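You operate a simulated robot arm through the tools that you are given. There is no shell and no other tool. Be economical: measure what you need, move in short steps, check, and stop when the job is done.

Carry out the task below with a simulated two-armed robot. There is one attempt and no reset: what you move stays moved.

TASK
Put one of the green caps from the top of the wall bench on the top of the low shelf. Take the orange bracket on the top of the wall bench and put it away on the top of the green bench. Fetch the purple can that expires first from the top of the high shelf and set it on the top of the orange bench. Fetch the cream filter and stand it on the top of the orange bench. Open the desk drawer, put the purple cloth in the inside of the desk drawer and shut the drawer again. Do these in any order. Set down upright: purple can, cream filter.

The check looks at the end state, three seconds after you hand in, the way a careful person would. Anything else that was tipped, shoved, dropped, spilled or broken makes it a failure. A push-on lid holds only when it is set on centred and level and pressed home; a screw cap is set on level and turned clockwise until tight. Flat cloth is picked up by pressing the open fingertips on it (5 to 10 N) and closing them slowly along it; thin cloth reads only 2 to 8 mm in the jaws.

THE ROBOT
Two 7-joint arms with two-finger grippers on one trunk, on a base that drives. Base frame: it is fixed to the floor where the robot stands at the start and does not move with it; the origin is under the middle of the robot, x ahead of it, y to its left, z up. Units: m, rad, N and s.
The left shoulder is at the start at [0.06, 0.123, 0.945], the right one opposite. With the tool pointing down near the work surface each hand reaches from about 0.34 to 0.8 m from the robot's upright axis, wherever it stands, measured 20 degrees to its own side. Places, roughly: cream filter (8x8x12 cm) [0.9, -1.6, 1]; desk drawer [-0.5, -4.9, 0.7]; green cap (4x4x3 cm) [0.7, -0.1, 0.9]; green cap (8x7x3 cm) [0.8, -0.5, 0.9]; inside of the desk drawer [-0.5, -5, 0.7]; orange bracket (8x5x4 cm) [0.6, -0.4, 0.9]; purple can [0.75, -1, 1.75]; purple cloth (7x11x4 cm) [0.9, -2.7, 0.9]; top of the green bench [-13.9, 7.6, 0.9]; top of the low shelf (111x24 cm) [0.88, -1.48, 0.96]; top of the orange bench [0.7, 1.3, 0.8]. Payload 1.47 kg a hand.
The tool frame of a hand sits at the grasp point between the pads (the TCP): z along the fingers, y along the line on which they close. The tips reach 0.016 m beyond it. Largest opening 0.087 m; the body of the gripper starts 0.055 m behind the TCP.
Orientation is that of the tool frame in the base frame, as a unit quaternion [x, y, z, w]. With the fingers straight down and closing along the base's y, the tool's x points along the base's -x, its y along +y and its z along -z.

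THE INTERFACE
- The arms move only by the tool play_rows. It takes "left_moves", "right_moves" or both (then of equal length, played together; a hand with none holds still); each is a list of rows, each an object (a shift or turn left out is 0, a gripper value left out holds the last) with "delta_pos": the shift along the tool's x, y, z in m, a list of three; "angular": the turn, a rotation vector about the tool's x, y, z in rad, a list of three. In form: [{"delta_pos": [x, y, z], "angular": [ax, ay, az]}, ...]. A call has 1 to 8 rows; each row shifts and turns the commanded pose from where the row before left it, along the tool's axes as they then stand. "left_grip" and "right_grip" are, for a hand that has rows, the closure in counts, from 0 (fully open) to 255 (shut), set as the call begins (left out, the last holds). A row lasts 0.2 s, in which the tool goes at most 0.05 m and 0.15 rad; a call with a longer step from one row to the next is refused whole, and so is a gripper value outside its range. Where a pose cannot be reached the arm comes as near as it can. A force on the tool above 40 N (or 10 N above the force at the start of the call, whichever is more), or a blocked arm, ends the call early, and 0.2 s more pass. The fingers move at their own pace (about 0.153 m/s each) and stop on an object; they squeeze with about 27 N. The grip force told is the motor's: it shows also when the fingers shut on nothing. Time passes only in rows, and 0.2 s behind the last, so rows that do not move let the fingers close. The reply holds the time, the measured pose of the TCP, the force on the tool along the base axes, the opening and the grip force, in the units named above and with some noise, with the torque about the TCP (base axes, N m) and any sound that the robot's microphone picked up.
- Cameras (640 x 400 px; columns grow to the right, rows downward): "scene" is now at [0.0906, -0.035, 1.5151]; the picture's right is [-0.47, -0.88, 0.00], its down [-0.51, 0.27, -0.82] and it looks along [0.72, -0.38, -0.58] (base axes); focal length 265 px, centre (320, 200). "left" rides on the left gripper at [0.073, -0.012, -0.09] in its tool frame; the picture's right is [0.16, 0.99, 0.00], its down [-0.72, 0.12, -0.68] and it looks along [-0.67, 0.11, 0.73] (tool axes); focal length 247 px, centre (320, 200). "right" rides on the right gripper at [0.073, 0.012, -0.09] in its tool frame; the picture's right is [-0.16, 0.99, 0.00], its down [-0.72, -0.12, -0.68] and it looks along [-0.67, -0.11, 0.73] (tool axes); focal length 247 px, centre (320, 200). There is no depth. A picture from a camera that has moved, and an enlarged one, comes with that camera's place and axes in the base frame and with its lens. The place of the scene camera against the robot may be out by one fixed shift of up to 0.012 m in any direction.
- get_image(camera): a new picture of that camera. The clock stands still meanwhile.
- lift_body(by): slides the trunk up (or, below 0, down) by that many m; the arms and the scene camera ride with it, the base frame stays. It gives what a move gives, with no picture.
- roll_base(legs): drives the robot by 1 to 6 legs, each [ahead, left, turn to the left] in m, m and rad, along the robot's own axes; the way and the turn of a leg run together, so that a leg with both is an arc; at most 1.5 m and 3.142 rad a leg. The arms and the cameras ride along, it lands a little off, and it stops where it bumps. It gives what a move gives.
- pan_tilt(pan, tilt): turns the head with the scene camera to pan (to the left, within 2.094 rad either way) and tilt (down, from -0.506 to 1.204), counted from straight ahead of the robot. It gives what a move gives.
- close_up(camera, box): a new picture of the part [left, top, right, bottom] of that camera's present view, enlarged. The clock stands still meanwhile.
- finish_job(): hands the job in; it is judged then, once.

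Work in short steps. Places have to be worked out from the pictures, the camera data and where the tool is seen: move nearer, look again, correct. Check each grasp and each placing, and mend what went wrong. You have 186 turns and 174 pictures in all, those below and enlarged ones among them. Open the grippers and draw the arms clear of the work before you hand the job in, unless the task says otherwise.

The tools are called after "Request:" as name(argument=value, ...) on one line, values as JSON. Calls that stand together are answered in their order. play_rows: Moves the arms, as the interface text tells. Its arguments: {"type":"object","properties":{"left_moves":{"type":"array","items":{"type":"object","properties":{"delta_pos":{"type":"array","items":{"type":"number"}},"angular":{"type":"array","items":{"type":"number"}}}}},"left_grip":{"type":"number"},"right_moves":{"type":"array","items":{"type":"object","properties":{"delta_pos":{"type":"array","items":{"type":"number"}},"angular":{"type":"array","items":{"type":"number"}}}}},"right_grip":{"type":"number"}},"required":[]} The other tools are called the same way: lift_body (by) slides the trunk up or down; roll_base (legs) drives the base; pan_tilt (pan, tilt) turns the head that bears the scene camera; get_image (camera) takes a picture; close_up (camera, box) takes an enlarged picture of a part of a camera's view; finish_job () hands the job in.

At the start:

```text
clock: 0.0
left_position: [0.4985, -0.0659, 1.1934]
left_tool_rot: [0.001, 1.0, 0.0, 0.0]
left_ft_force: [-0.4, -0.2, 0.1]
left_torque: [0.03, 0.0, 0.0]
left_width: 0.0866
left_gripper_force: 0.1
right_position: [0.3162, -0.4236, 1.194]
right_tool_rot: [0.0, 1.0, 0.0, 0.0]
right_ft_force: [0.1, 0.0, -0.3]
right_torque: [-0.05, 0.03, 0.0]
right_width: 0.087
right_gripper_force: 0.1
trunk travel left (down, up): [-0.1, 0.13]
robot x, y, heading: [0.003, -0.0021, -0.003]
head pan, tilt: [-0.485, 0.614]
```

scene: 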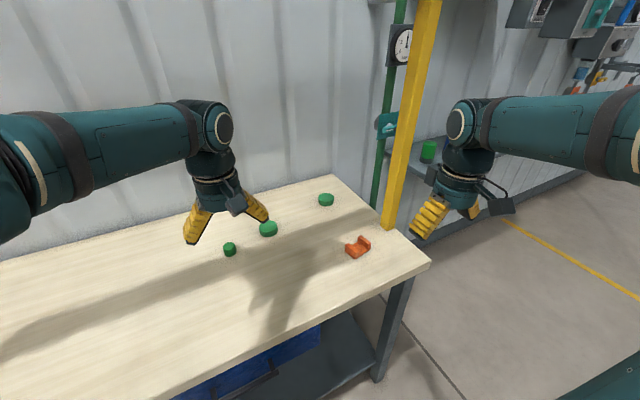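
right: 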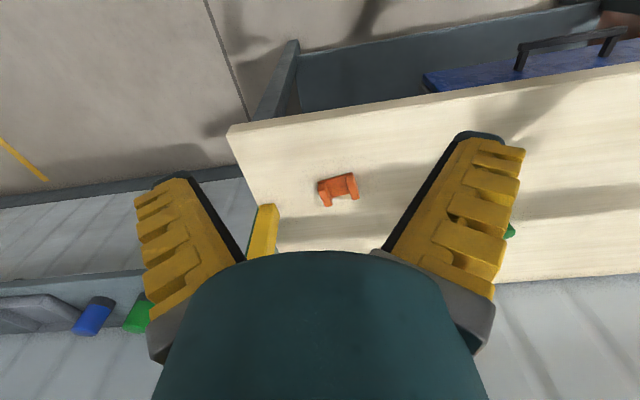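
left: 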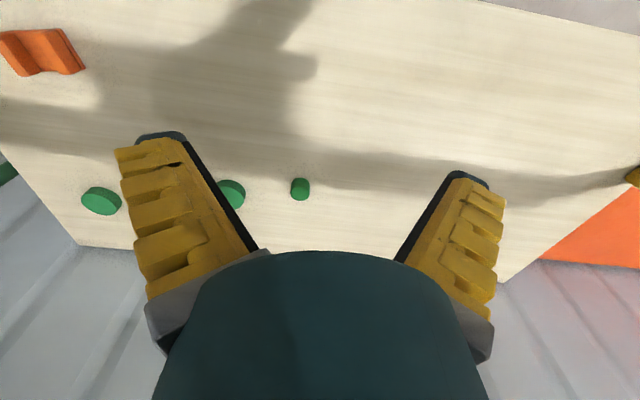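

The pictures show the wall bench with three green caps and the orange bracket. I'll look around first, toward the right side with the shelves.

Request:
pan_tilt(pan=-1.2, tilt=0.1)

Request:
get_image(camera="scene")

Request:
pan_tilt(pan=1.2, tilt=0.3)

Request:
get_image(camera="scene")

```text
clock: 1.1
left_position: [0.498, -0.0657, 1.1926]
left_tool_rot: [0.0, 1.0, 0.0, 0.0]
left_ft_force: [0.1, -0.6, -0.7]
left_torque: [-0.02, 0.03, 0.02]
left_width: 0.0869
left_gripper_force: 0.0
right_position: [0.3165, -0.4238, 1.1939]
right_tool_rot: [-0.001, 1.0, 0.0, 0.0]
right_ft_force: [0.4, 0.1, -0.5]
right_torque: [-0.01, -0.03, 0.04]
right_width: 0.087
right_gripper_force: 0.1
trunk travel left (down, up): [-0.1, 0.13]
robot x, y, heading: [-0.0008, -0.003, 0.001]
head pan, tilt: [-1.201, 0.099]
```

```text
170 pictures are left
camera scene: at [0.0461, -0.0798, 1.5625], right [-0.93, -0.36, 0.0], down [-0.04, 0.09, -0.99], along [0.36, -0.93, -0.1], focal length 265 px, centre (320, 200)
```

scene: 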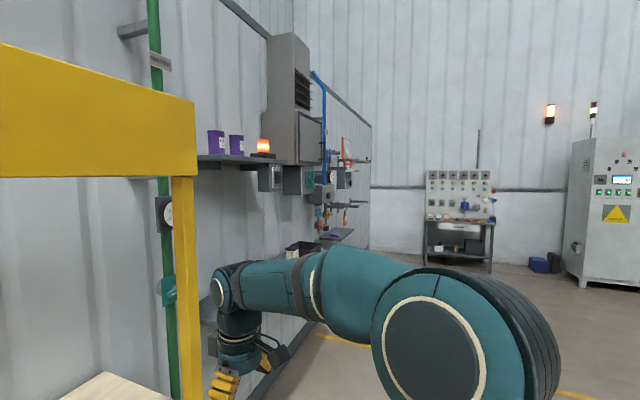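

```text
clock: 3.3
left_position: [0.4967, -0.0656, 1.194]
left_tool_rot: [0.0, 1.0, -0.001, 0.0]
left_ft_force: [0.7, 0.0, -0.1]
left_torque: [0.0, -0.04, -0.01]
left_width: 0.0872
left_gripper_force: 0.1
right_position: [0.3163, -0.4237, 1.194]
right_tool_rot: [0.0, 1.0, 0.0, 0.0]
right_ft_force: [0.1, 0.1, 0.2]
right_torque: [-0.02, -0.01, 0.0]
right_width: 0.0871
right_gripper_force: 0.1
trunk travel left (down, up): [-0.1, 0.13]
robot x, y, heading: [0.002, 0.0, 0.002]
head pan, tilt: [1.201, 0.3]
```

```text
169 pictures are left
camera scene: at [0.0466, 0.093, 1.5439], right [0.93, -0.36, 0.0], down [-0.11, -0.28, -0.96], along [0.35, 0.89, -0.3], focal length 265 px, centre (320, 200)
```

scene: 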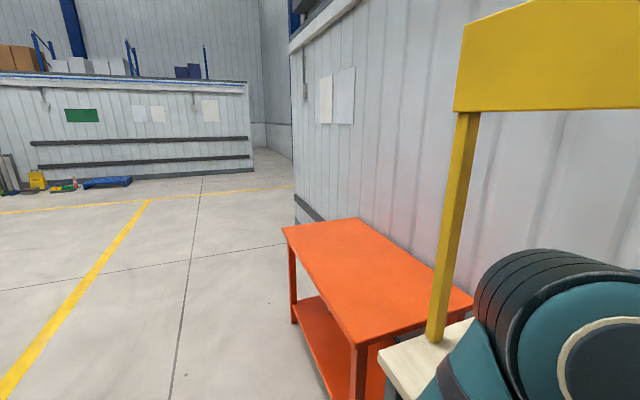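

The bench caps: small one at about [0.78,-0.06], bracket at about [0.59,-0.44]. I creep ahead a little for reach and look down at the bench.

Request:
roll_base(legs=[[0.06, 0, 0]])

Request:
pan_tilt(pan=-0.2, tilt=0.75)

Request:
get_image(camera="scene")

Request:
get_image(camera="left")

Request:
get_image(camera="right")

```text
clock: 4.3
left_position: [0.5608, -0.0646, 1.1926]
left_tool_rot: [-0.001, 1.0, 0.0, -0.001]
left_ft_force: [0.6, -0.2, 0.4]
left_torque: [0.02, 0.04, -0.01]
left_width: 0.0873
left_gripper_force: 0.1
right_position: [0.3796, -0.424, 1.1934]
right_tool_rot: [0.0, 1.0, 0.0, -0.001]
right_ft_force: [1.1, -0.1, 0.0]
right_torque: [0.02, 0.02, 0.03]
right_width: 0.0873
right_gripper_force: 0.2
trunk travel left (down, up): [-0.1, 0.13]
robot x, y, heading: [0.0628, 0.0016, 0.001]
head pan, tilt: [1.201, 0.3]
```

```text
clock: 5.8
left_position: [0.5603, -0.065, 1.1918]
left_tool_rot: [-0.001, 1.0, 0.0, 0.001]
left_ft_force: [0.0, -0.1, 0.5]
left_torque: [-0.04, 0.05, 0.01]
left_width: 0.087
left_gripper_force: 0.0
right_position: [0.3777, -0.4228, 1.1935]
right_tool_rot: [0.0, 1.0, 0.0, 0.0]
right_ft_force: [0.3, 0.3, -0.3]
right_torque: [-0.04, -0.01, -0.01]
right_width: 0.0869
right_gripper_force: 0.1
trunk travel left (down, up): [-0.1, 0.13]
robot x, y, heading: [0.0594, 0.0015, 0.001]
head pan, tilt: [-0.201, 0.75]
```

```text
168 pictures are left
camera scene: at [0.1551, -0.0104, 1.5036], right [-0.2, -0.98, 0.0], down [-0.67, 0.13, -0.73], along [0.72, -0.14, -0.68], focal length 265 px, centre (320, 200)
```

scene: 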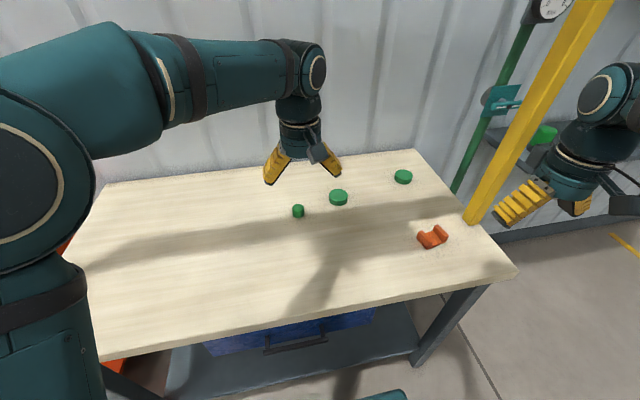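

```text
167 pictures are left
camera left: at [0.4867, -0.078, 1.2826], right [-0.16, 0.99, 0.0], down [0.72, 0.12, 0.68], along [0.67, 0.11, -0.73], focal length 247 px, centre (320, 200)
```

left: 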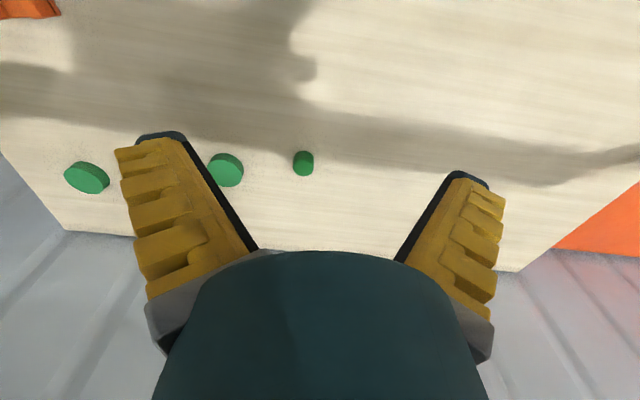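

```text
166 pictures are left
camera right: at [0.3049, -0.4105, 1.2856], right [0.16, 0.99, 0.0], down [0.72, -0.12, 0.68], along [0.67, -0.11, -0.73], focal length 247 px, centre (320, 200)
```

right: 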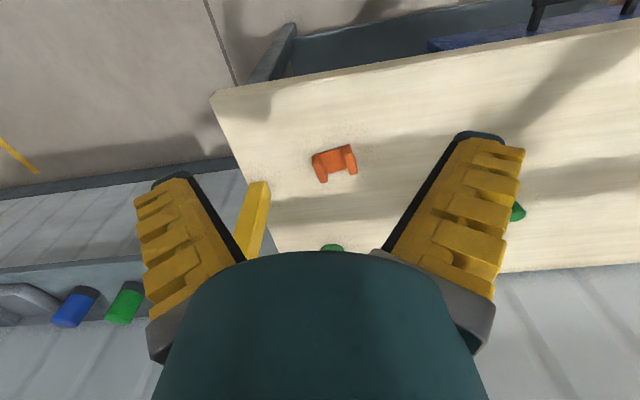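

Bench top is around 0.86–0.88. I bring both hands lower, left over the small cap and right over the bracket, and look again.

Request:
play_rows(left_moves=[{"delta_pos": [-0.034, 0, 0.034]}, {"delta_pos": [-0.034, 0, 0.034]}, {"delta_pos": [-0.034, 0, 0.034]}, {"delta_pos": [-0.034, 0, 0.034]}, {"delta_pos": [-0.034, 0, 0.034]}], right_moves=[{"delta_pos": [-0.03, -0.003, 0.034]}, {"delta_pos": [-0.03, -0.003, 0.034]}, {"delta_pos": [-0.03, -0.003, 0.034]}, {"delta_pos": [-0.03, -0.003, 0.034]}, {"delta_pos": [-0.03, -0.003, 0.034]}])

Request:
get_image(camera="left")

Request:
get_image(camera="right")

Request:
get_image(camera="scene")

```text
clock: 7.0
left_position: [0.7302, -0.0651, 1.0234]
left_tool_rot: [0.0, 1.0, 0.0, -0.001]
left_ft_force: [0.1, 0.2, 0.0]
left_torque: [0.02, 0.04, 0.02]
left_width: 0.087
left_gripper_force: 0.1
right_position: [0.5313, -0.4377, 1.0224]
right_tool_rot: [-0.002, 1.0, 0.0, 0.0]
right_ft_force: [-0.1, -0.6, -0.3]
right_torque: [-0.03, 0.05, 0.0]
right_width: 0.0867
right_gripper_force: 0.1
trunk travel left (down, up): [-0.1, 0.13]
robot x, y, heading: [0.063, 0.0014, -0.0]
head pan, tilt: [-0.201, 0.75]
```

```text
165 pictures are left
camera left: at [0.6589, -0.0789, 1.1134], right [-0.16, 0.99, 0.0], down [0.73, 0.12, 0.68], along [0.67, 0.11, -0.73], focal length 247 px, centre (320, 200)
```

left: 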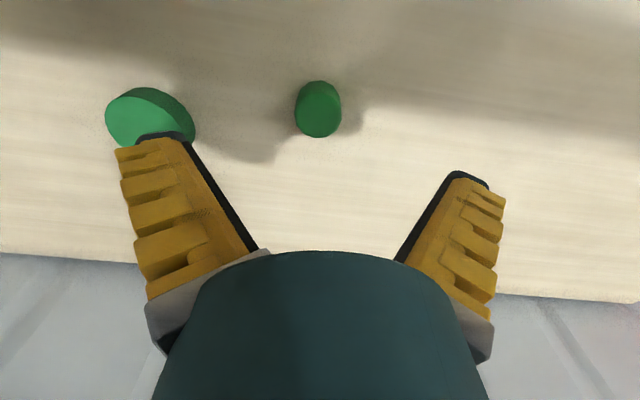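

```text
164 pictures are left
camera right: at [0.4584, -0.4255, 1.1136], right [0.16, 0.99, 0.0], down [0.73, -0.12, 0.68], along [0.67, -0.11, -0.73], focal length 247 px, centre (320, 200)
```

right: 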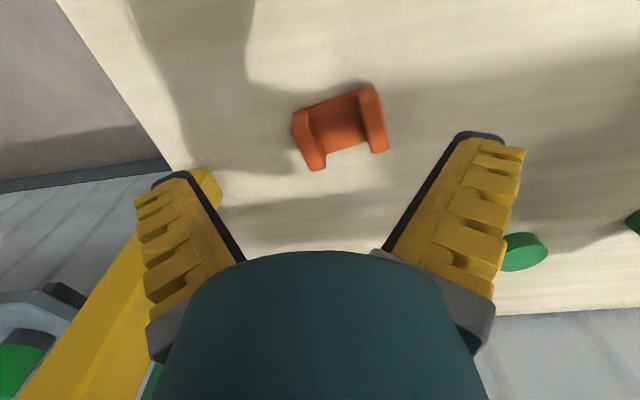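

```text
163 pictures are left
camera scene: at [0.1583, -0.0112, 1.5032], right [-0.2, -0.98, 0.0], down [-0.67, 0.14, -0.73], along [0.71, -0.14, -0.68], focal length 265 px, centre (320, 200)
```

scene: 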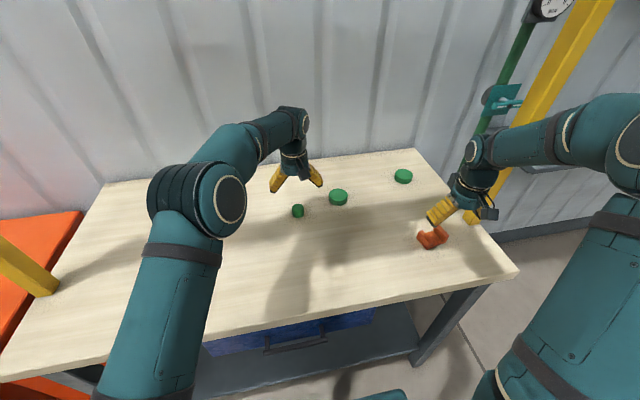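

Cap top centre is about [0.747,-0.065,0.90]; the bracket is a U with its walls about 0.06 apart, the nearer-left wall at [0.556,-0.396], yaw ≈ +0.15. I descend left on the cap partway, and bring right above that wall with a narrowed jaw.

Request:
play_rows(left_moves=[{"delta_pos": [-0.017, 0, 0.03]}, {"delta_pos": [0, 0, 0.04]}, {"delta_pos": [0, 0, 0.035]}, {}], right_moves=[{"delta_pos": [-0.015, 0.02, 0], "angular": [0, 0, -0.075]}, {"delta_pos": [-0.01, 0.02, 0], "angular": [0, 0, -0.075]}, {"delta_pos": [0, 0, 0.045]}, {}], right_grip=105)

Request:
get_image(camera="left")

Request:
get_image(camera="right")

```text
clock: 8.0
left_position: [0.7429, -0.064, 0.9192]
left_tool_rot: [-0.001, 1.0, 0.0, 0.002]
left_ft_force: [0.2, -0.3, -0.3]
left_torque: [0.01, -0.04, -0.02]
left_width: 0.0869
left_gripper_force: 0.1
right_position: [0.5505, -0.3981, 0.978]
right_tool_rot: [-0.076, 0.997, 0.0, 0.001]
right_ft_force: [0.6, 0.4, 0.2]
right_torque: [-0.01, -0.03, -0.01]
right_width: 0.0565
right_gripper_force: 3.7
trunk travel left (down, up): [-0.1, 0.13]
robot x, y, heading: [0.0622, 0.0023, -0.001]
head pan, tilt: [-0.201, 0.75]
```

```text
162 pictures are left
camera left: at [0.6696, -0.0776, 1.0086], right [-0.16, 0.99, 0.0], down [0.72, 0.12, 0.68], along [0.67, 0.11, -0.73], focal length 247 px, centre (320, 200)
```

left: 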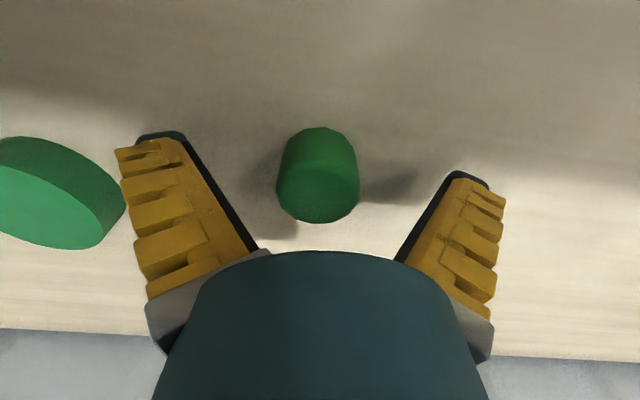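

```text
161 pictures are left
camera right: at [0.477, -0.3953, 1.0701], right [0.01, 1.0, 0.0], down [0.73, -0.01, 0.68], along [0.68, -0.01, -0.73], focal length 247 px, centre (320, 200)
```

right: 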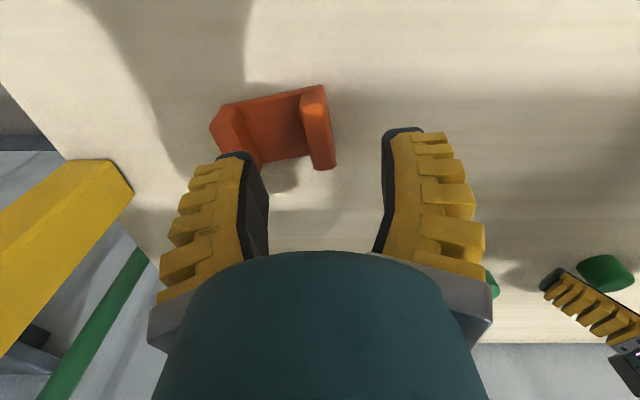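

Both hands are centred over their pieces. I lower further, left around the cap, right straddling the wall.

Request:
play_rows(left_moves=[{"delta_pos": [-0.002, 0, 0.006]}, {"delta_pos": [0, 0, 0.006]}, {}], right_moves=[{"delta_pos": [0.0, 0, 0.015]}, {"delta_pos": [0, 0, 0.015]}, {}])

Request:
get_image(camera="left")

Request:
get_image(camera="right")

```text
clock: 8.8
left_position: [0.7467, -0.066, 0.9065]
left_tool_rot: [-0.001, 1.0, 0.0, 0.0]
left_ft_force: [0.0, -0.1, 0.0]
left_torque: [0.01, -0.02, 0.01]
left_width: 0.087
left_gripper_force: 0.0
right_position: [0.553, -0.3973, 0.9474]
right_tool_rot: [-0.075, 0.997, 0.0, 0.0]
right_ft_force: [0.6, 0.7, -0.6]
right_torque: [0.01, 0.0, -0.01]
right_width: 0.0563
right_gripper_force: 3.7
trunk travel left (down, up): [-0.1, 0.13]
robot x, y, heading: [0.0623, -0.0014, -0.001]
head pan, tilt: [-0.201, 0.75]
```

```text
160 pictures are left
camera left: at [0.6741, -0.078, 0.996], right [-0.16, 0.99, 0.0], down [0.72, 0.12, 0.68], along [0.67, 0.11, -0.73], focal length 247 px, centre (320, 200)
```

left: 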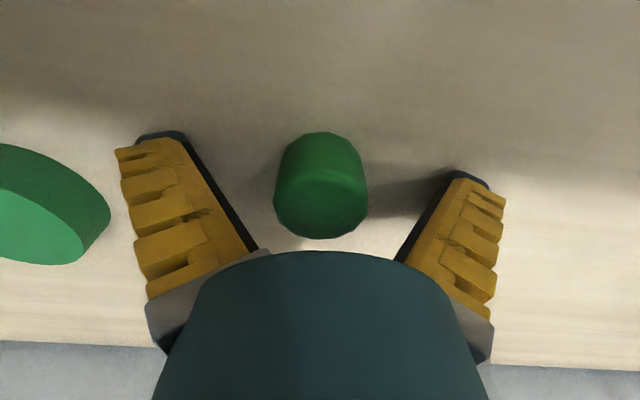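

```text
159 pictures are left
camera right: at [0.4771, -0.3958, 1.0396], right [0.01, 1.0, 0.0], down [0.73, -0.01, 0.68], along [0.68, -0.01, -0.73], focal length 247 px, centre (320, 200)
```

right: 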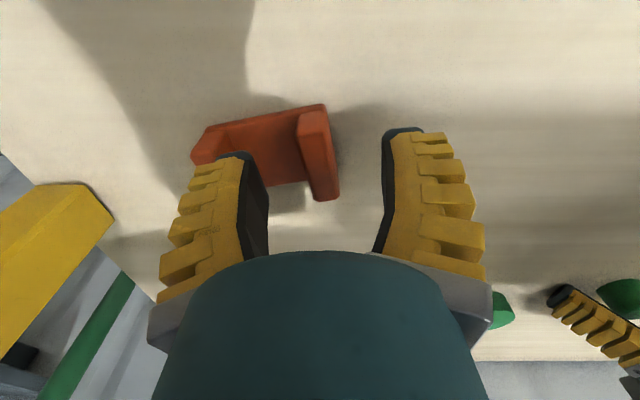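

The cap is between the left fingers, with the tips nearly at the bench: close left. Right goes down another 3 cm onto the wall.

Request:
play_rows(left_moves=[{}, {}, {}, {}], left_grip=255, right_moves=[{"delta_pos": [0.0, 0, 0.015]}, {"delta_pos": [0, 0, 0.015]}, {}, {}])

Request:
get_image(camera="right")

```text
clock: 9.5
left_position: [0.7495, -0.0587, 0.9164]
left_tool_rot: [-0.003, 1.0, -0.001, 0.01]
left_ft_force: [0.7, 5.9, 18.9]
left_torque: [0.31, 0.09, 0.02]
left_width: 0.0281
left_gripper_force: 30.1
right_position: [0.5542, -0.3929, 0.926]
right_tool_rot: [-0.079, 0.997, -0.002, 0.009]
right_ft_force: [-3.4, 6.6, 24.3]
right_torque: [-1.42, -0.63, -0.02]
right_width: 0.0606
right_gripper_force: 11.2
trunk travel left (down, up): [-0.1, 0.13]
robot x, y, heading: [0.0624, 0.0029, 0.002]
head pan, tilt: [-0.201, 0.75]
stopped in row 3 (left hand): the force on the tool passed its limit at 48 N (the readings are from after the stop); the commanded pose is now the measured one
```

```text
158 pictures are left
camera right: at [0.4776, -0.3912, 1.0167], right [0.0, 1.0, 0.0], down [0.72, 0.0, 0.69], along [0.69, 0.0, -0.72], focal length 247 px, centre (320, 200)
```

right: 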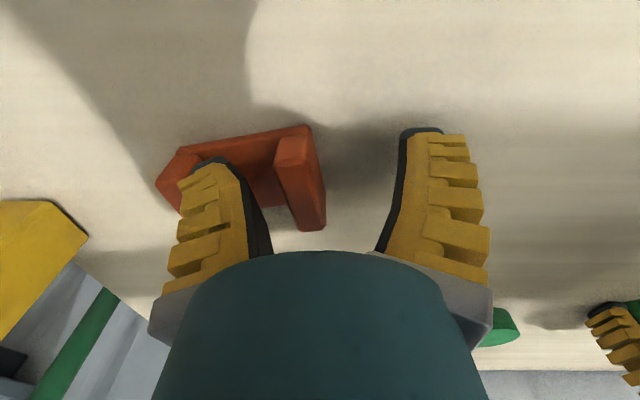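

Left stopped on a push from below and right rests on the bracket. I raise right 2.5 cm and check the left hand's grip.

Request:
play_rows(right_moves=[{"delta_pos": [0.0, 0, -0.025]}, {}])

Request:
get_image(camera="left")

Request:
get_image(camera="right")

Request:
get_image(camera="scene")

```text
clock: 10.1
left_position: [0.7494, -0.0601, 0.9152]
left_tool_rot: [-0.003, 1.0, -0.001, 0.009]
left_ft_force: [0.4, 10.9, 35.6]
left_torque: [0.31, 0.16, -0.09]
left_width: 0.0289
left_gripper_force: 26.9
right_position: [0.5503, -0.3939, 0.9483]
right_tool_rot: [-0.078, 0.997, -0.001, 0.005]
right_ft_force: [0.2, 0.3, 0.3]
right_torque: [0.02, -0.02, -0.03]
right_width: 0.0562
right_gripper_force: 3.9
trunk travel left (down, up): [-0.1, 0.13]
robot x, y, heading: [0.0609, 0.002, 0.002]
head pan, tilt: [-0.201, 0.75]
```

```text
157 pictures are left
camera left: at [0.6757, -0.0734, 1.0046], right [-0.16, 0.99, 0.0], down [0.71, 0.12, 0.69], along [0.68, 0.11, -0.72], focal length 247 px, centre (320, 200)
```

left: 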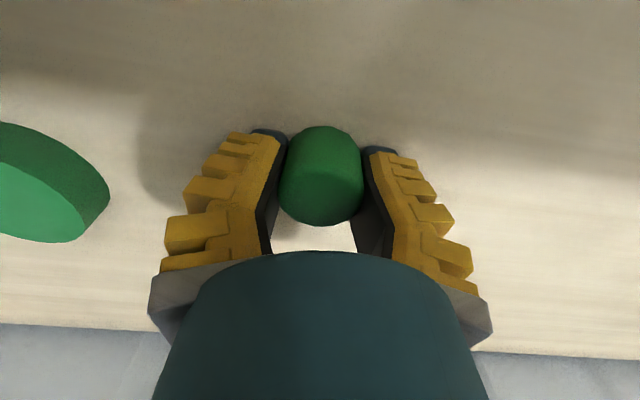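

```text
156 pictures are left
camera right: at [0.4762, -0.3936, 1.0401], right [0.0, 1.0, 0.0], down [0.73, 0.0, 0.69], along [0.69, 0.0, -0.73], focal length 247 px, centre (320, 200)
```

right: 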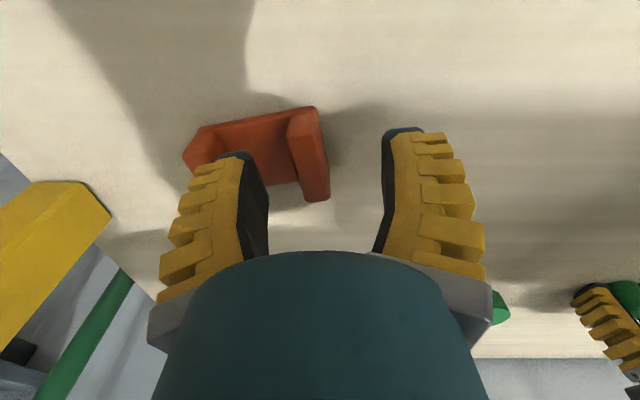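

```text
155 pictures are left
camera scene: at [0.1517, -0.0085, 1.5038], right [-0.2, -0.98, 0.0], down [-0.67, 0.13, -0.73], along [0.72, -0.14, -0.68], focal length 265 px, centre (320, 200)
```

scene: 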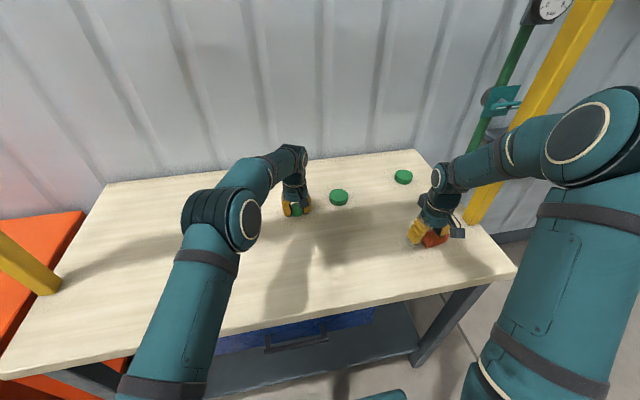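

Bench top is about 0.90, so the readings fit: cap is gripped (29 mm). I lift left, and lower right to just above the channel floor and close on the wall.

Request:
play_rows(left_moves=[{"delta_pos": [0, 0, -0.01]}, {"delta_pos": [0, 0, -0.04]}, {"delta_pos": [0, 0, -0.04]}, {"delta_pos": [0, 0, -0.04]}], right_moves=[{"delta_pos": [0.0, -0.004, 0.008]}, {"delta_pos": [-0.005, 0, 0.008]}, {}, {}])

Request:
play_rows(right_moves=[{}, {}, {}, {}], right_grip=255)

Request:
get_image(camera="right")

Request:
get_image(camera="left")

```text
clock: 11.1
left_position: [0.7454, -0.0603, 1.0391]
left_tool_rot: [-0.003, 1.0, 0.0, 0.004]
left_ft_force: [0.2, 0.5, 0.0]
left_torque: [-0.01, 0.02, 0.02]
left_width: 0.0001
left_gripper_force: 27.2
right_position: [0.5579, -0.3973, 0.9326]
right_tool_rot: [-0.077, 0.997, -0.001, 0.004]
right_ft_force: [-2.9, 1.3, 12.2]
right_torque: [-0.69, -0.28, -0.12]
right_width: 0.0573
right_gripper_force: 6.8
trunk travel left (down, up): [-0.1, 0.13]
robot x, y, heading: [0.0655, 0.0, 0.003]
head pan, tilt: [-0.201, 0.75]
```

```text
clock: 12.1
left_position: [0.747, -0.0594, 1.0403]
left_tool_rot: [-0.002, 1.0, 0.0, 0.005]
left_ft_force: [0.1, -0.2, 0.9]
left_torque: [0.02, 0.0, 0.0]
left_width: 0.0
left_gripper_force: 27.0
right_position: [0.5581, -0.3985, 0.9308]
right_tool_rot: [-0.077, 0.997, -0.001, 0.004]
right_ft_force: [-0.4, 0.1, 0.5]
right_torque: [0.03, 0.05, 0.0]
right_width: 0.0069
right_gripper_force: 26.7
trunk travel left (down, up): [-0.1, 0.13]
robot x, y, heading: [0.0639, -0.0023, -0.002]
head pan, tilt: [-0.201, 0.75]
```

```text
154 pictures are left
camera right: at [0.4836, -0.397, 1.0228], right [0.0, 1.0, 0.0], down [0.73, 0.0, 0.69], along [0.69, 0.0, -0.73], focal length 247 px, centre (320, 200)
```

right: 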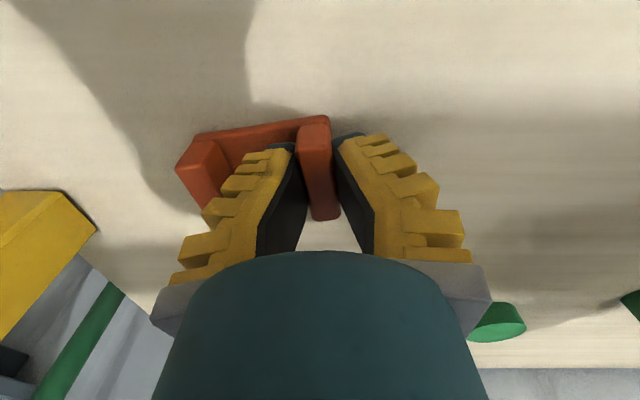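

```text
153 pictures are left
camera left: at [0.6734, -0.074, 1.1296], right [-0.16, 0.99, 0.0], down [0.72, 0.12, 0.69], along [0.68, 0.11, -0.73], focal length 247 px, centre (320, 200)
```

left: 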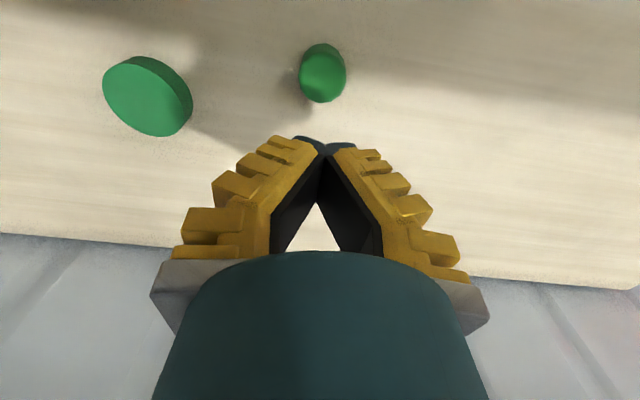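

Left slipped off the cap (jaw shut empty). Right reads 7 mm with full force on the wall; I lift right slightly to test, and back left off toward the robot with open fingers for a second look.

Request:
play_rows(right_moves=[{"delta_pos": [0.0, 0, -0.02]}, {"delta_pos": [0, 0, -0.03]}, {"delta_pos": [0, 0, -0.03]}, {}], left_moves=[{"delta_pos": [0.01, 0, 0]}, {"delta_pos": [0.01, 0, 0]}, {"delta_pos": [0.01, 0, 0]}, {}], left_grip=0)

Request:
get_image(camera="right")

Request:
get_image(camera="left")

Request:
get_image(camera="scene")

```text
clock: 13.1
left_position: [0.7177, -0.0609, 1.04]
left_tool_rot: [-0.003, 1.0, 0.0, 0.005]
left_ft_force: [0.2, 0.6, -0.2]
left_torque: [-0.01, 0.03, -0.02]
left_width: 0.087
left_gripper_force: 0.1
right_position: [0.5582, -0.3979, 1.0109]
right_tool_rot: [-0.077, 0.997, 0.0, 0.003]
right_ft_force: [-0.2, 0.7, -1.0]
right_torque: [0.0, 0.0, 0.01]
right_width: 0.0064
right_gripper_force: 26.9
trunk travel left (down, up): [-0.1, 0.13]
robot x, y, heading: [0.0654, 0.0025, 0.002]
head pan, tilt: [-0.201, 0.75]
```

```text
152 pictures are left
camera right: at [0.4839, -0.397, 1.103], right [0.0, 1.0, 0.0], down [0.73, 0.0, 0.69], along [0.69, 0.0, -0.73], focal length 247 px, centre (320, 200)
```

right: 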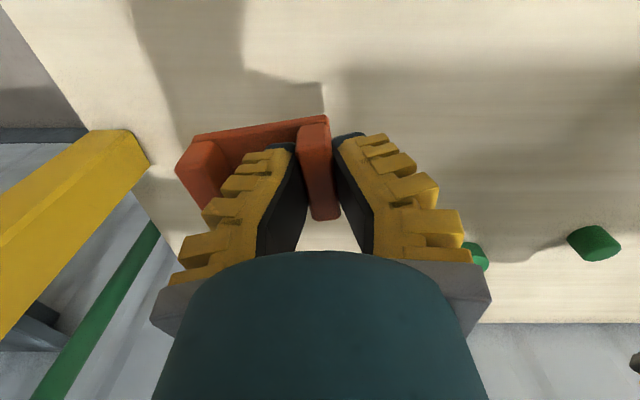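

```text
151 pictures are left
camera left: at [0.645, -0.0748, 1.1294], right [-0.16, 0.99, 0.0], down [0.72, 0.12, 0.69], along [0.68, 0.11, -0.73], focal length 247 px, centre (320, 200)
```

left: 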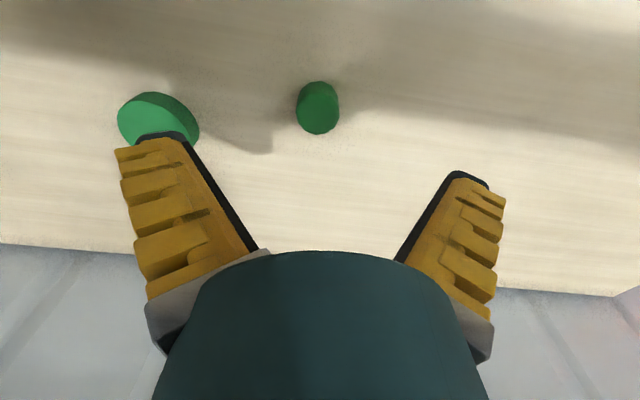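

```text
150 pictures are left
camera scene: at [0.1558, -0.0102, 1.5034], right [-0.2, -0.98, 0.0], down [-0.67, 0.13, -0.73], along [0.72, -0.14, -0.68], focal length 265 px, centre (320, 200)
```

scene: 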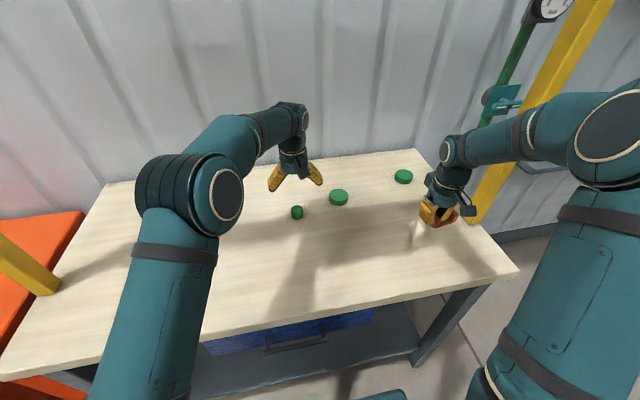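

The bracket is held. Two views put the cap at about [0.731,-0.063], z≈0.92. I descend there again, stopping just above the bench, and look before closing.

Request:
play_rows(left_moves=[{"delta_pos": [-0.013, -0.002, 0.03]}, {"delta_pos": [0, 0, 0.04]}, {"delta_pos": [0, 0, 0.04]}, {"delta_pos": [0, 0, 0.012]}, {}])

Request:
get_image(camera="left")

```text
clock: 14.3
left_position: [0.7325, -0.0643, 0.9197]
left_tool_rot: [-0.003, 1.0, 0.0, 0.005]
left_ft_force: [0.8, 0.1, 0.0]
left_torque: [0.0, 0.02, -0.01]
left_width: 0.0871
left_gripper_force: 0.0
right_position: [0.5584, -0.3991, 1.0115]
right_tool_rot: [-0.079, 0.997, -0.001, 0.003]
right_ft_force: [0.2, 0.6, -0.5]
right_torque: [0.02, 0.01, -0.01]
right_width: 0.0066
right_gripper_force: 27.1
trunk travel left (down, up): [-0.1, 0.13]
robot x, y, heading: [0.0626, -0.0005, 0.001]
head pan, tilt: [-0.201, 0.75]
```

```text
149 pictures are left
camera left: at [0.6602, -0.0774, 1.0082], right [-0.16, 0.99, 0.0], down [0.72, 0.12, 0.69], along [0.68, 0.11, -0.73], focal length 247 px, centre (320, 200)
```

left: 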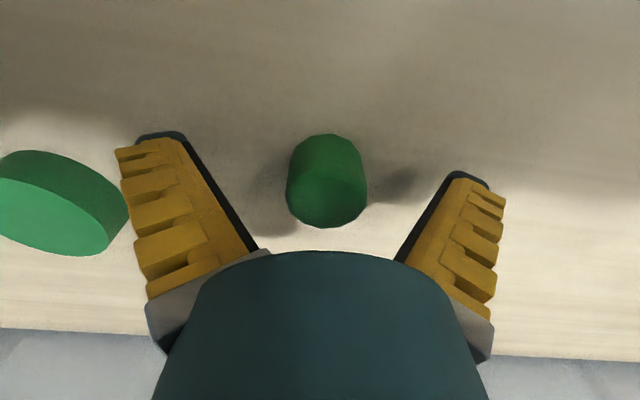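

Cap is centred within a few mm (shift +4 mm x, +3 mm y). I pre-close the jaw to ~56 mm and feel downward for the bench.

Request:
play_rows(left_moves=[{"delta_pos": [-0.003, 0.002, -0.008]}, {}, {}, {"delta_pos": [0, 0, 0.006]}, {"delta_pos": [0, 0, 0.006]}, {"delta_pos": [0, 0, 0.006]}], left_grip=105)

Request:
get_image(camera="left")

```text
clock: 15.7
left_position: [0.7366, -0.0609, 0.9152]
left_tool_rot: [-0.003, 1.0, -0.002, 0.01]
left_ft_force: [1.7, 1.0, 25.7]
left_torque: [0.31, 0.17, 0.11]
left_width: 0.0545
left_gripper_force: 3.6
right_position: [0.5566, -0.3979, 1.0132]
right_tool_rot: [-0.077, 0.997, -0.002, 0.004]
right_ft_force: [-0.4, -0.7, -0.7]
right_torque: [-0.03, -0.01, 0.02]
right_width: 0.0064
right_gripper_force: 27.1
trunk travel left (down, up): [-0.1, 0.13]
robot x, y, heading: [0.0602, 0.0003, 0.002]
head pan, tilt: [-0.201, 0.75]
```

```text
148 pictures are left
camera left: at [0.6619, -0.0745, 1.0033], right [-0.16, 0.99, -0.01], down [0.71, 0.12, 0.69], along [0.68, 0.11, -0.72], focal length 247 px, centre (320, 200)
```

left: 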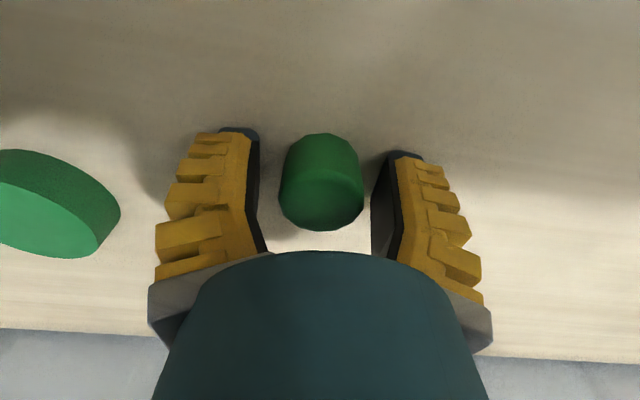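

The tips touch the bench at TCP ≈0.915, so the bench is at 0.90. I relieve the press a bit and close on the cap.

Request:
play_rows(left_moves=[{"delta_pos": [0, 0, -0.006]}, {}, {}, {}], left_grip=255)

Request:
get_image(camera="left")

```text
clock: 16.7
left_position: [0.735, -0.0611, 0.9162]
left_tool_rot: [-0.003, 1.0, 0.0, 0.007]
left_ft_force: [2.8, 1.6, 17.6]
left_torque: [0.02, 0.05, 0.03]
left_width: 0.0259
left_gripper_force: 27.1
right_position: [0.5581, -0.3983, 1.0124]
right_tool_rot: [-0.077, 0.997, 0.0, 0.004]
right_ft_force: [-0.9, -1.4, -0.2]
right_torque: [0.0, -0.01, -0.01]
right_width: 0.0061
right_gripper_force: 26.4
trunk travel left (down, up): [-0.1, 0.13]
robot x, y, heading: [0.0603, -0.0022, 0.002]
head pan, tilt: [-0.201, 0.75]
```

```text
147 pictures are left
camera left: at [0.6617, -0.0746, 1.0055], right [-0.16, 0.99, 0.0], down [0.71, 0.12, 0.69], along [0.68, 0.11, -0.72], focal length 247 px, centre (320, 200)
```

left: 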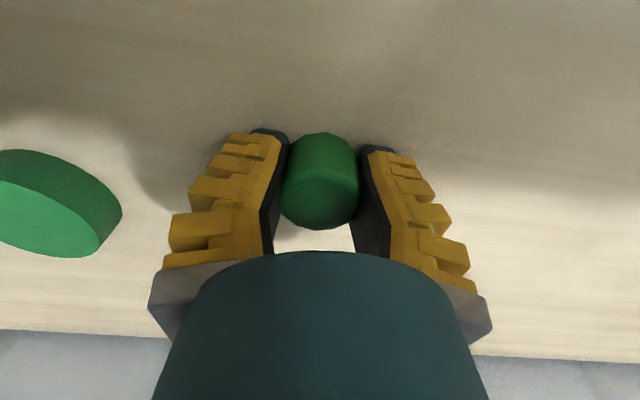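

Gripped at 26 mm, better centred. I lift slowly and check.

Request:
play_rows(left_moves=[{"delta_pos": [0, 0, -0.008]}, {"delta_pos": [0, 0, -0.012]}, {"delta_pos": [0, 0, -0.02]}, {"delta_pos": [0, 0, -0.03]}, {}])

Request:
get_image(camera="left")

```text
clock: 17.9
left_position: [0.7352, -0.0626, 0.9825]
left_tool_rot: [-0.002, 1.0, 0.0, 0.006]
left_ft_force: [0.5, -0.5, -0.3]
left_torque: [0.01, 0.01, -0.02]
left_width: 0.0262
left_gripper_force: 27.2
right_position: [0.5587, -0.3992, 1.0115]
right_tool_rot: [-0.078, 0.997, -0.001, 0.004]
right_ft_force: [0.3, -0.1, 0.4]
right_torque: [0.01, 0.01, 0.01]
right_width: 0.0063
right_gripper_force: 26.3
trunk travel left (down, up): [-0.1, 0.13]
robot x, y, heading: [0.0632, 0.0013, 0.002]
head pan, tilt: [-0.201, 0.75]
```

```text
146 pictures are left
camera left: at [0.6622, -0.0759, 1.0731], right [-0.16, 0.99, 0.0], down [0.72, 0.12, 0.69], along [0.68, 0.11, -0.73], focal length 247 px, centre (320, 200)
```

left: 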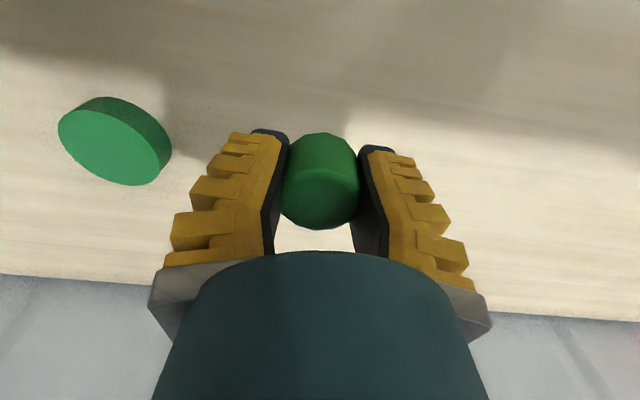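

Both pieces are held. I raise and retract both arms, then back off and drive to the right to see the shelves.

Request:
play_rows(left_moves=[{"delta_pos": [0.02, 0, -0.04]}, {"delta_pos": [0.04, 0, -0.028]}, {"delta_pos": [0.04, 0, -0.028]}, {"delta_pos": [0.04, 0, -0.028]}, {"delta_pos": [0.04, 0, -0.028]}, {"delta_pos": [0.04, 0, -0.028]}, {"delta_pos": [0.04, 0, 0]}], right_moves=[{"delta_pos": [0.02, 0, -0.04]}, {"delta_pos": [0.025, 0, -0.028]}, {"delta_pos": [0.025, 0, -0.028]}, {"delta_pos": [0.025, 0, -0.028]}, {"delta_pos": [0.025, 0, -0.028]}, {"delta_pos": [0.025, 0, -0.028]}, {"delta_pos": [0.025, 0, 0]}])

Request:
roll_base(legs=[[-0.2, 0, 0], [0, -1.2, 0]])

Request:
pan_tilt(pan=-0.1, tilt=0.15)

Request:
get_image(camera="scene")

```text
clock: 19.5
left_position: [0.4702, -0.0626, 1.1597]
left_tool_rot: [-0.002, 1.0, 0.0, 0.006]
left_ft_force: [-0.2, -0.2, 0.3]
left_torque: [0.01, -0.04, -0.02]
left_width: 0.0262
left_gripper_force: 27.2
right_position: [0.3891, -0.4237, 1.1919]
right_tool_rot: [-0.077, 0.997, -0.001, 0.003]
right_ft_force: [-0.7, 0.3, -0.1]
right_torque: [0.02, -0.02, -0.01]
right_width: 0.006
right_gripper_force: 27.0
trunk travel left (down, up): [-0.1, 0.13]
robot x, y, heading: [0.0597, -0.0003, -0.003]
head pan, tilt: [-0.201, 0.75]
```

```text
clock: 31.6
left_position: [0.2838, -1.2724, 1.159]
left_tool_rot: [-0.009, 1.0, 0.0, 0.005]
left_ft_force: [1.2, 0.1, 0.6]
left_torque: [-0.01, -0.02, -0.02]
left_width: 0.0262
left_gripper_force: 26.8
right_position: [0.2068, -1.6335, 1.19]
right_tool_rot: [-0.084, 0.996, -0.001, 0.003]
right_ft_force: [0.2, -0.1, 0.2]
right_torque: [0.03, 0.0, 0.02]
right_width: 0.0061
right_gripper_force: 26.9
trunk travel left (down, up): [-0.1, 0.13]
robot x, y, heading: [-0.127, -1.2151, 0.018]
head pan, tilt: [-0.201, 0.75]
```

```text
clock: 32.6
left_position: [0.2837, -1.2712, 1.1606]
left_tool_rot: [-0.009, 1.0, 0.0, 0.005]
left_ft_force: [0.6, -0.2, -0.9]
left_torque: [0.0, -0.01, -0.02]
left_width: 0.0261
left_gripper_force: 27.5
right_position: [0.2073, -1.6325, 1.19]
right_tool_rot: [-0.085, 0.996, 0.0, 0.003]
right_ft_force: [0.6, -0.2, -0.5]
right_torque: [-0.05, -0.02, 0.02]
right_width: 0.0063
right_gripper_force: 27.2
trunk travel left (down, up): [-0.1, 0.13]
robot x, y, heading: [-0.1266, -1.2102, 0.021]
head pan, tilt: [-0.099, 0.15]
```

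```text
145 pictures are left
camera scene: at [-0.0237, -1.2153, 1.5578], right [-0.08, -1.0, 0.0], down [-0.15, 0.01, -0.99], along [0.99, -0.08, -0.15], focal length 265 px, centre (320, 200)
```

scene: 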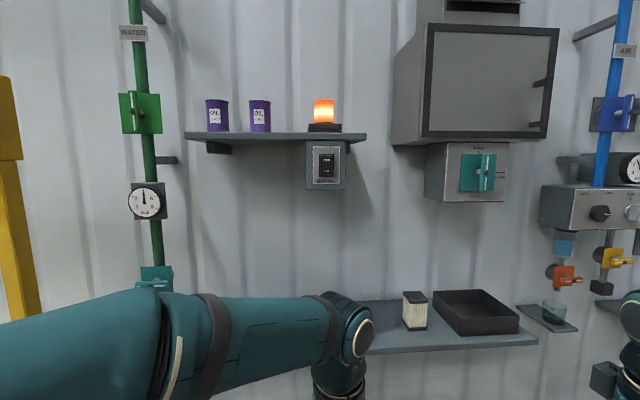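

I see two labelled purple cans on the high shelf, and the filter and a black tray on the low shelf. I zoom on the labels.

Request:
close_up(camera="scene", box=[200, 92, 280, 142])

Request:
pan_tilt(pan=-0.2, tilt=0.6)

Request:
get_image(camera="scene")

Request:
get_image(camera="left")

```text
8.00 times, centred on (240, 117) of scene
camera zoom: at [-0.0237, -1.2153, 1.5578], right [-0.08, -1.0, 0.0], down [-0.15, 0.01, -0.99], along [0.99, -0.08, -0.15], focal length 2122 px, centre (960, 864)
```

zoom: 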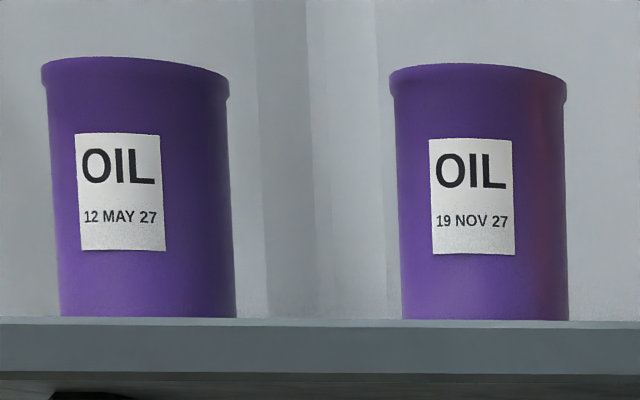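

```text
clock: 33.5
left_position: [0.2827, -1.2721, 1.1598]
left_tool_rot: [-0.009, 1.0, 0.0, 0.006]
left_ft_force: [-1.1, 1.1, 0.1]
left_torque: [0.01, 0.0, -0.02]
left_width: 0.0257
left_gripper_force: 27.1
right_position: [0.2058, -1.6322, 1.1905]
right_tool_rot: [-0.084, 0.996, -0.001, 0.004]
right_ft_force: [0.2, -0.4, -0.7]
right_torque: [0.02, 0.01, 0.01]
right_width: 0.006
right_gripper_force: 26.7
trunk travel left (down, up): [-0.1, 0.13]
robot x, y, heading: [-0.1273, -1.2088, 0.015]
head pan, tilt: [-0.201, 0.6]
```

```text
143 pictures are left
camera scene: at [-0.0292, -1.2238, 1.5165], right [-0.18, -0.98, 0.0], down [-0.55, 0.1, -0.83], along [0.81, -0.15, -0.56], focal length 265 px, centre (320, 200)
```

scene: 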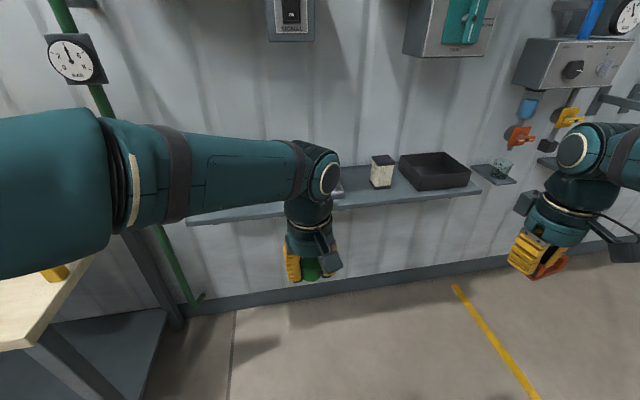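

```text
142 pictures are left
camera left: at [0.2105, -1.2866, 1.2491], right [-0.18, 0.98, 0.0], down [0.71, 0.13, 0.69], along [0.68, 0.12, -0.73], focal length 247 px, centre (320, 200)
```

left: 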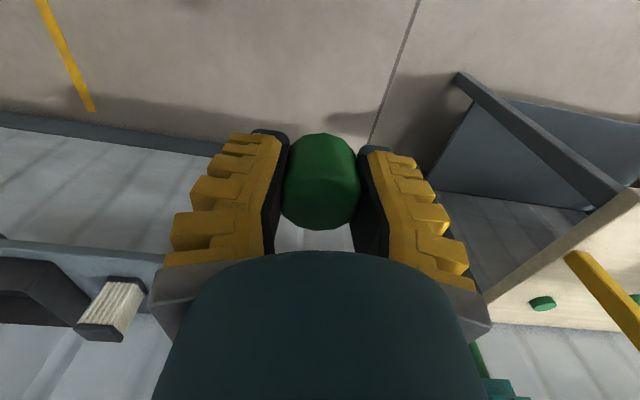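

The can to take is the left one (12 MAY 27). The left arm hides part of the low shelf, so I shift 0.35 m left to view it between the arms.

Request:
roll_base(legs=[[0, 0.35, 0]])

Request:
pan_tilt(pan=-0.5, tilt=0.45)

Request:
get_image(camera="scene")

```text
clock: 37.1
left_position: [0.2772, -0.9207, 1.1599]
left_tool_rot: [-0.013, 1.0, 0.0, 0.005]
left_ft_force: [-0.1, -0.1, -0.5]
left_torque: [-0.03, 0.01, 0.02]
left_width: 0.0258
left_gripper_force: 27.5
right_position: [0.2042, -1.2812, 1.1908]
right_tool_rot: [-0.088, 0.996, 0.0, 0.004]
right_ft_force: [0.0, -0.7, 0.0]
right_torque: [0.04, -0.01, -0.01]
right_width: 0.0062
right_gripper_force: 27.1
trunk travel left (down, up): [-0.1, 0.13]
robot x, y, heading: [-0.1344, -0.8637, 0.022]
head pan, tilt: [-0.201, 0.6]
```

```text
clock: 37.9
left_position: [0.2768, -0.921, 1.1602]
left_tool_rot: [-0.013, 1.0, 0.0, 0.005]
left_ft_force: [0.3, 0.1, 0.1]
left_torque: [0.03, 0.01, 0.0]
left_width: 0.0257
left_gripper_force: 26.8
right_position: [0.2019, -1.2821, 1.1888]
right_tool_rot: [-0.087, 0.996, -0.001, 0.004]
right_ft_force: [0.1, 0.2, -0.6]
right_torque: [0.03, -0.01, -0.02]
right_width: 0.0061
right_gripper_force: 26.7
trunk travel left (down, up): [-0.1, 0.13]
robot x, y, heading: [-0.1384, -0.8614, 0.028]
head pan, tilt: [-0.499, 0.45]
```

```text
141 pictures are left
camera scene: at [-0.0415, -0.901, 1.5299], right [-0.46, -0.89, 0.0], down [-0.39, 0.2, -0.9], along [0.8, -0.41, -0.44], focal length 265 px, centre (320, 200)
```

scene: 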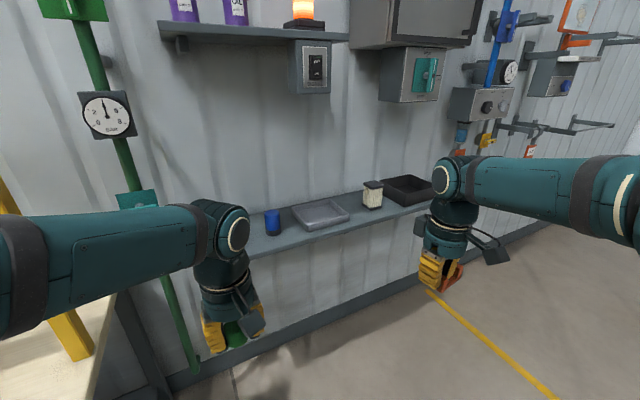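

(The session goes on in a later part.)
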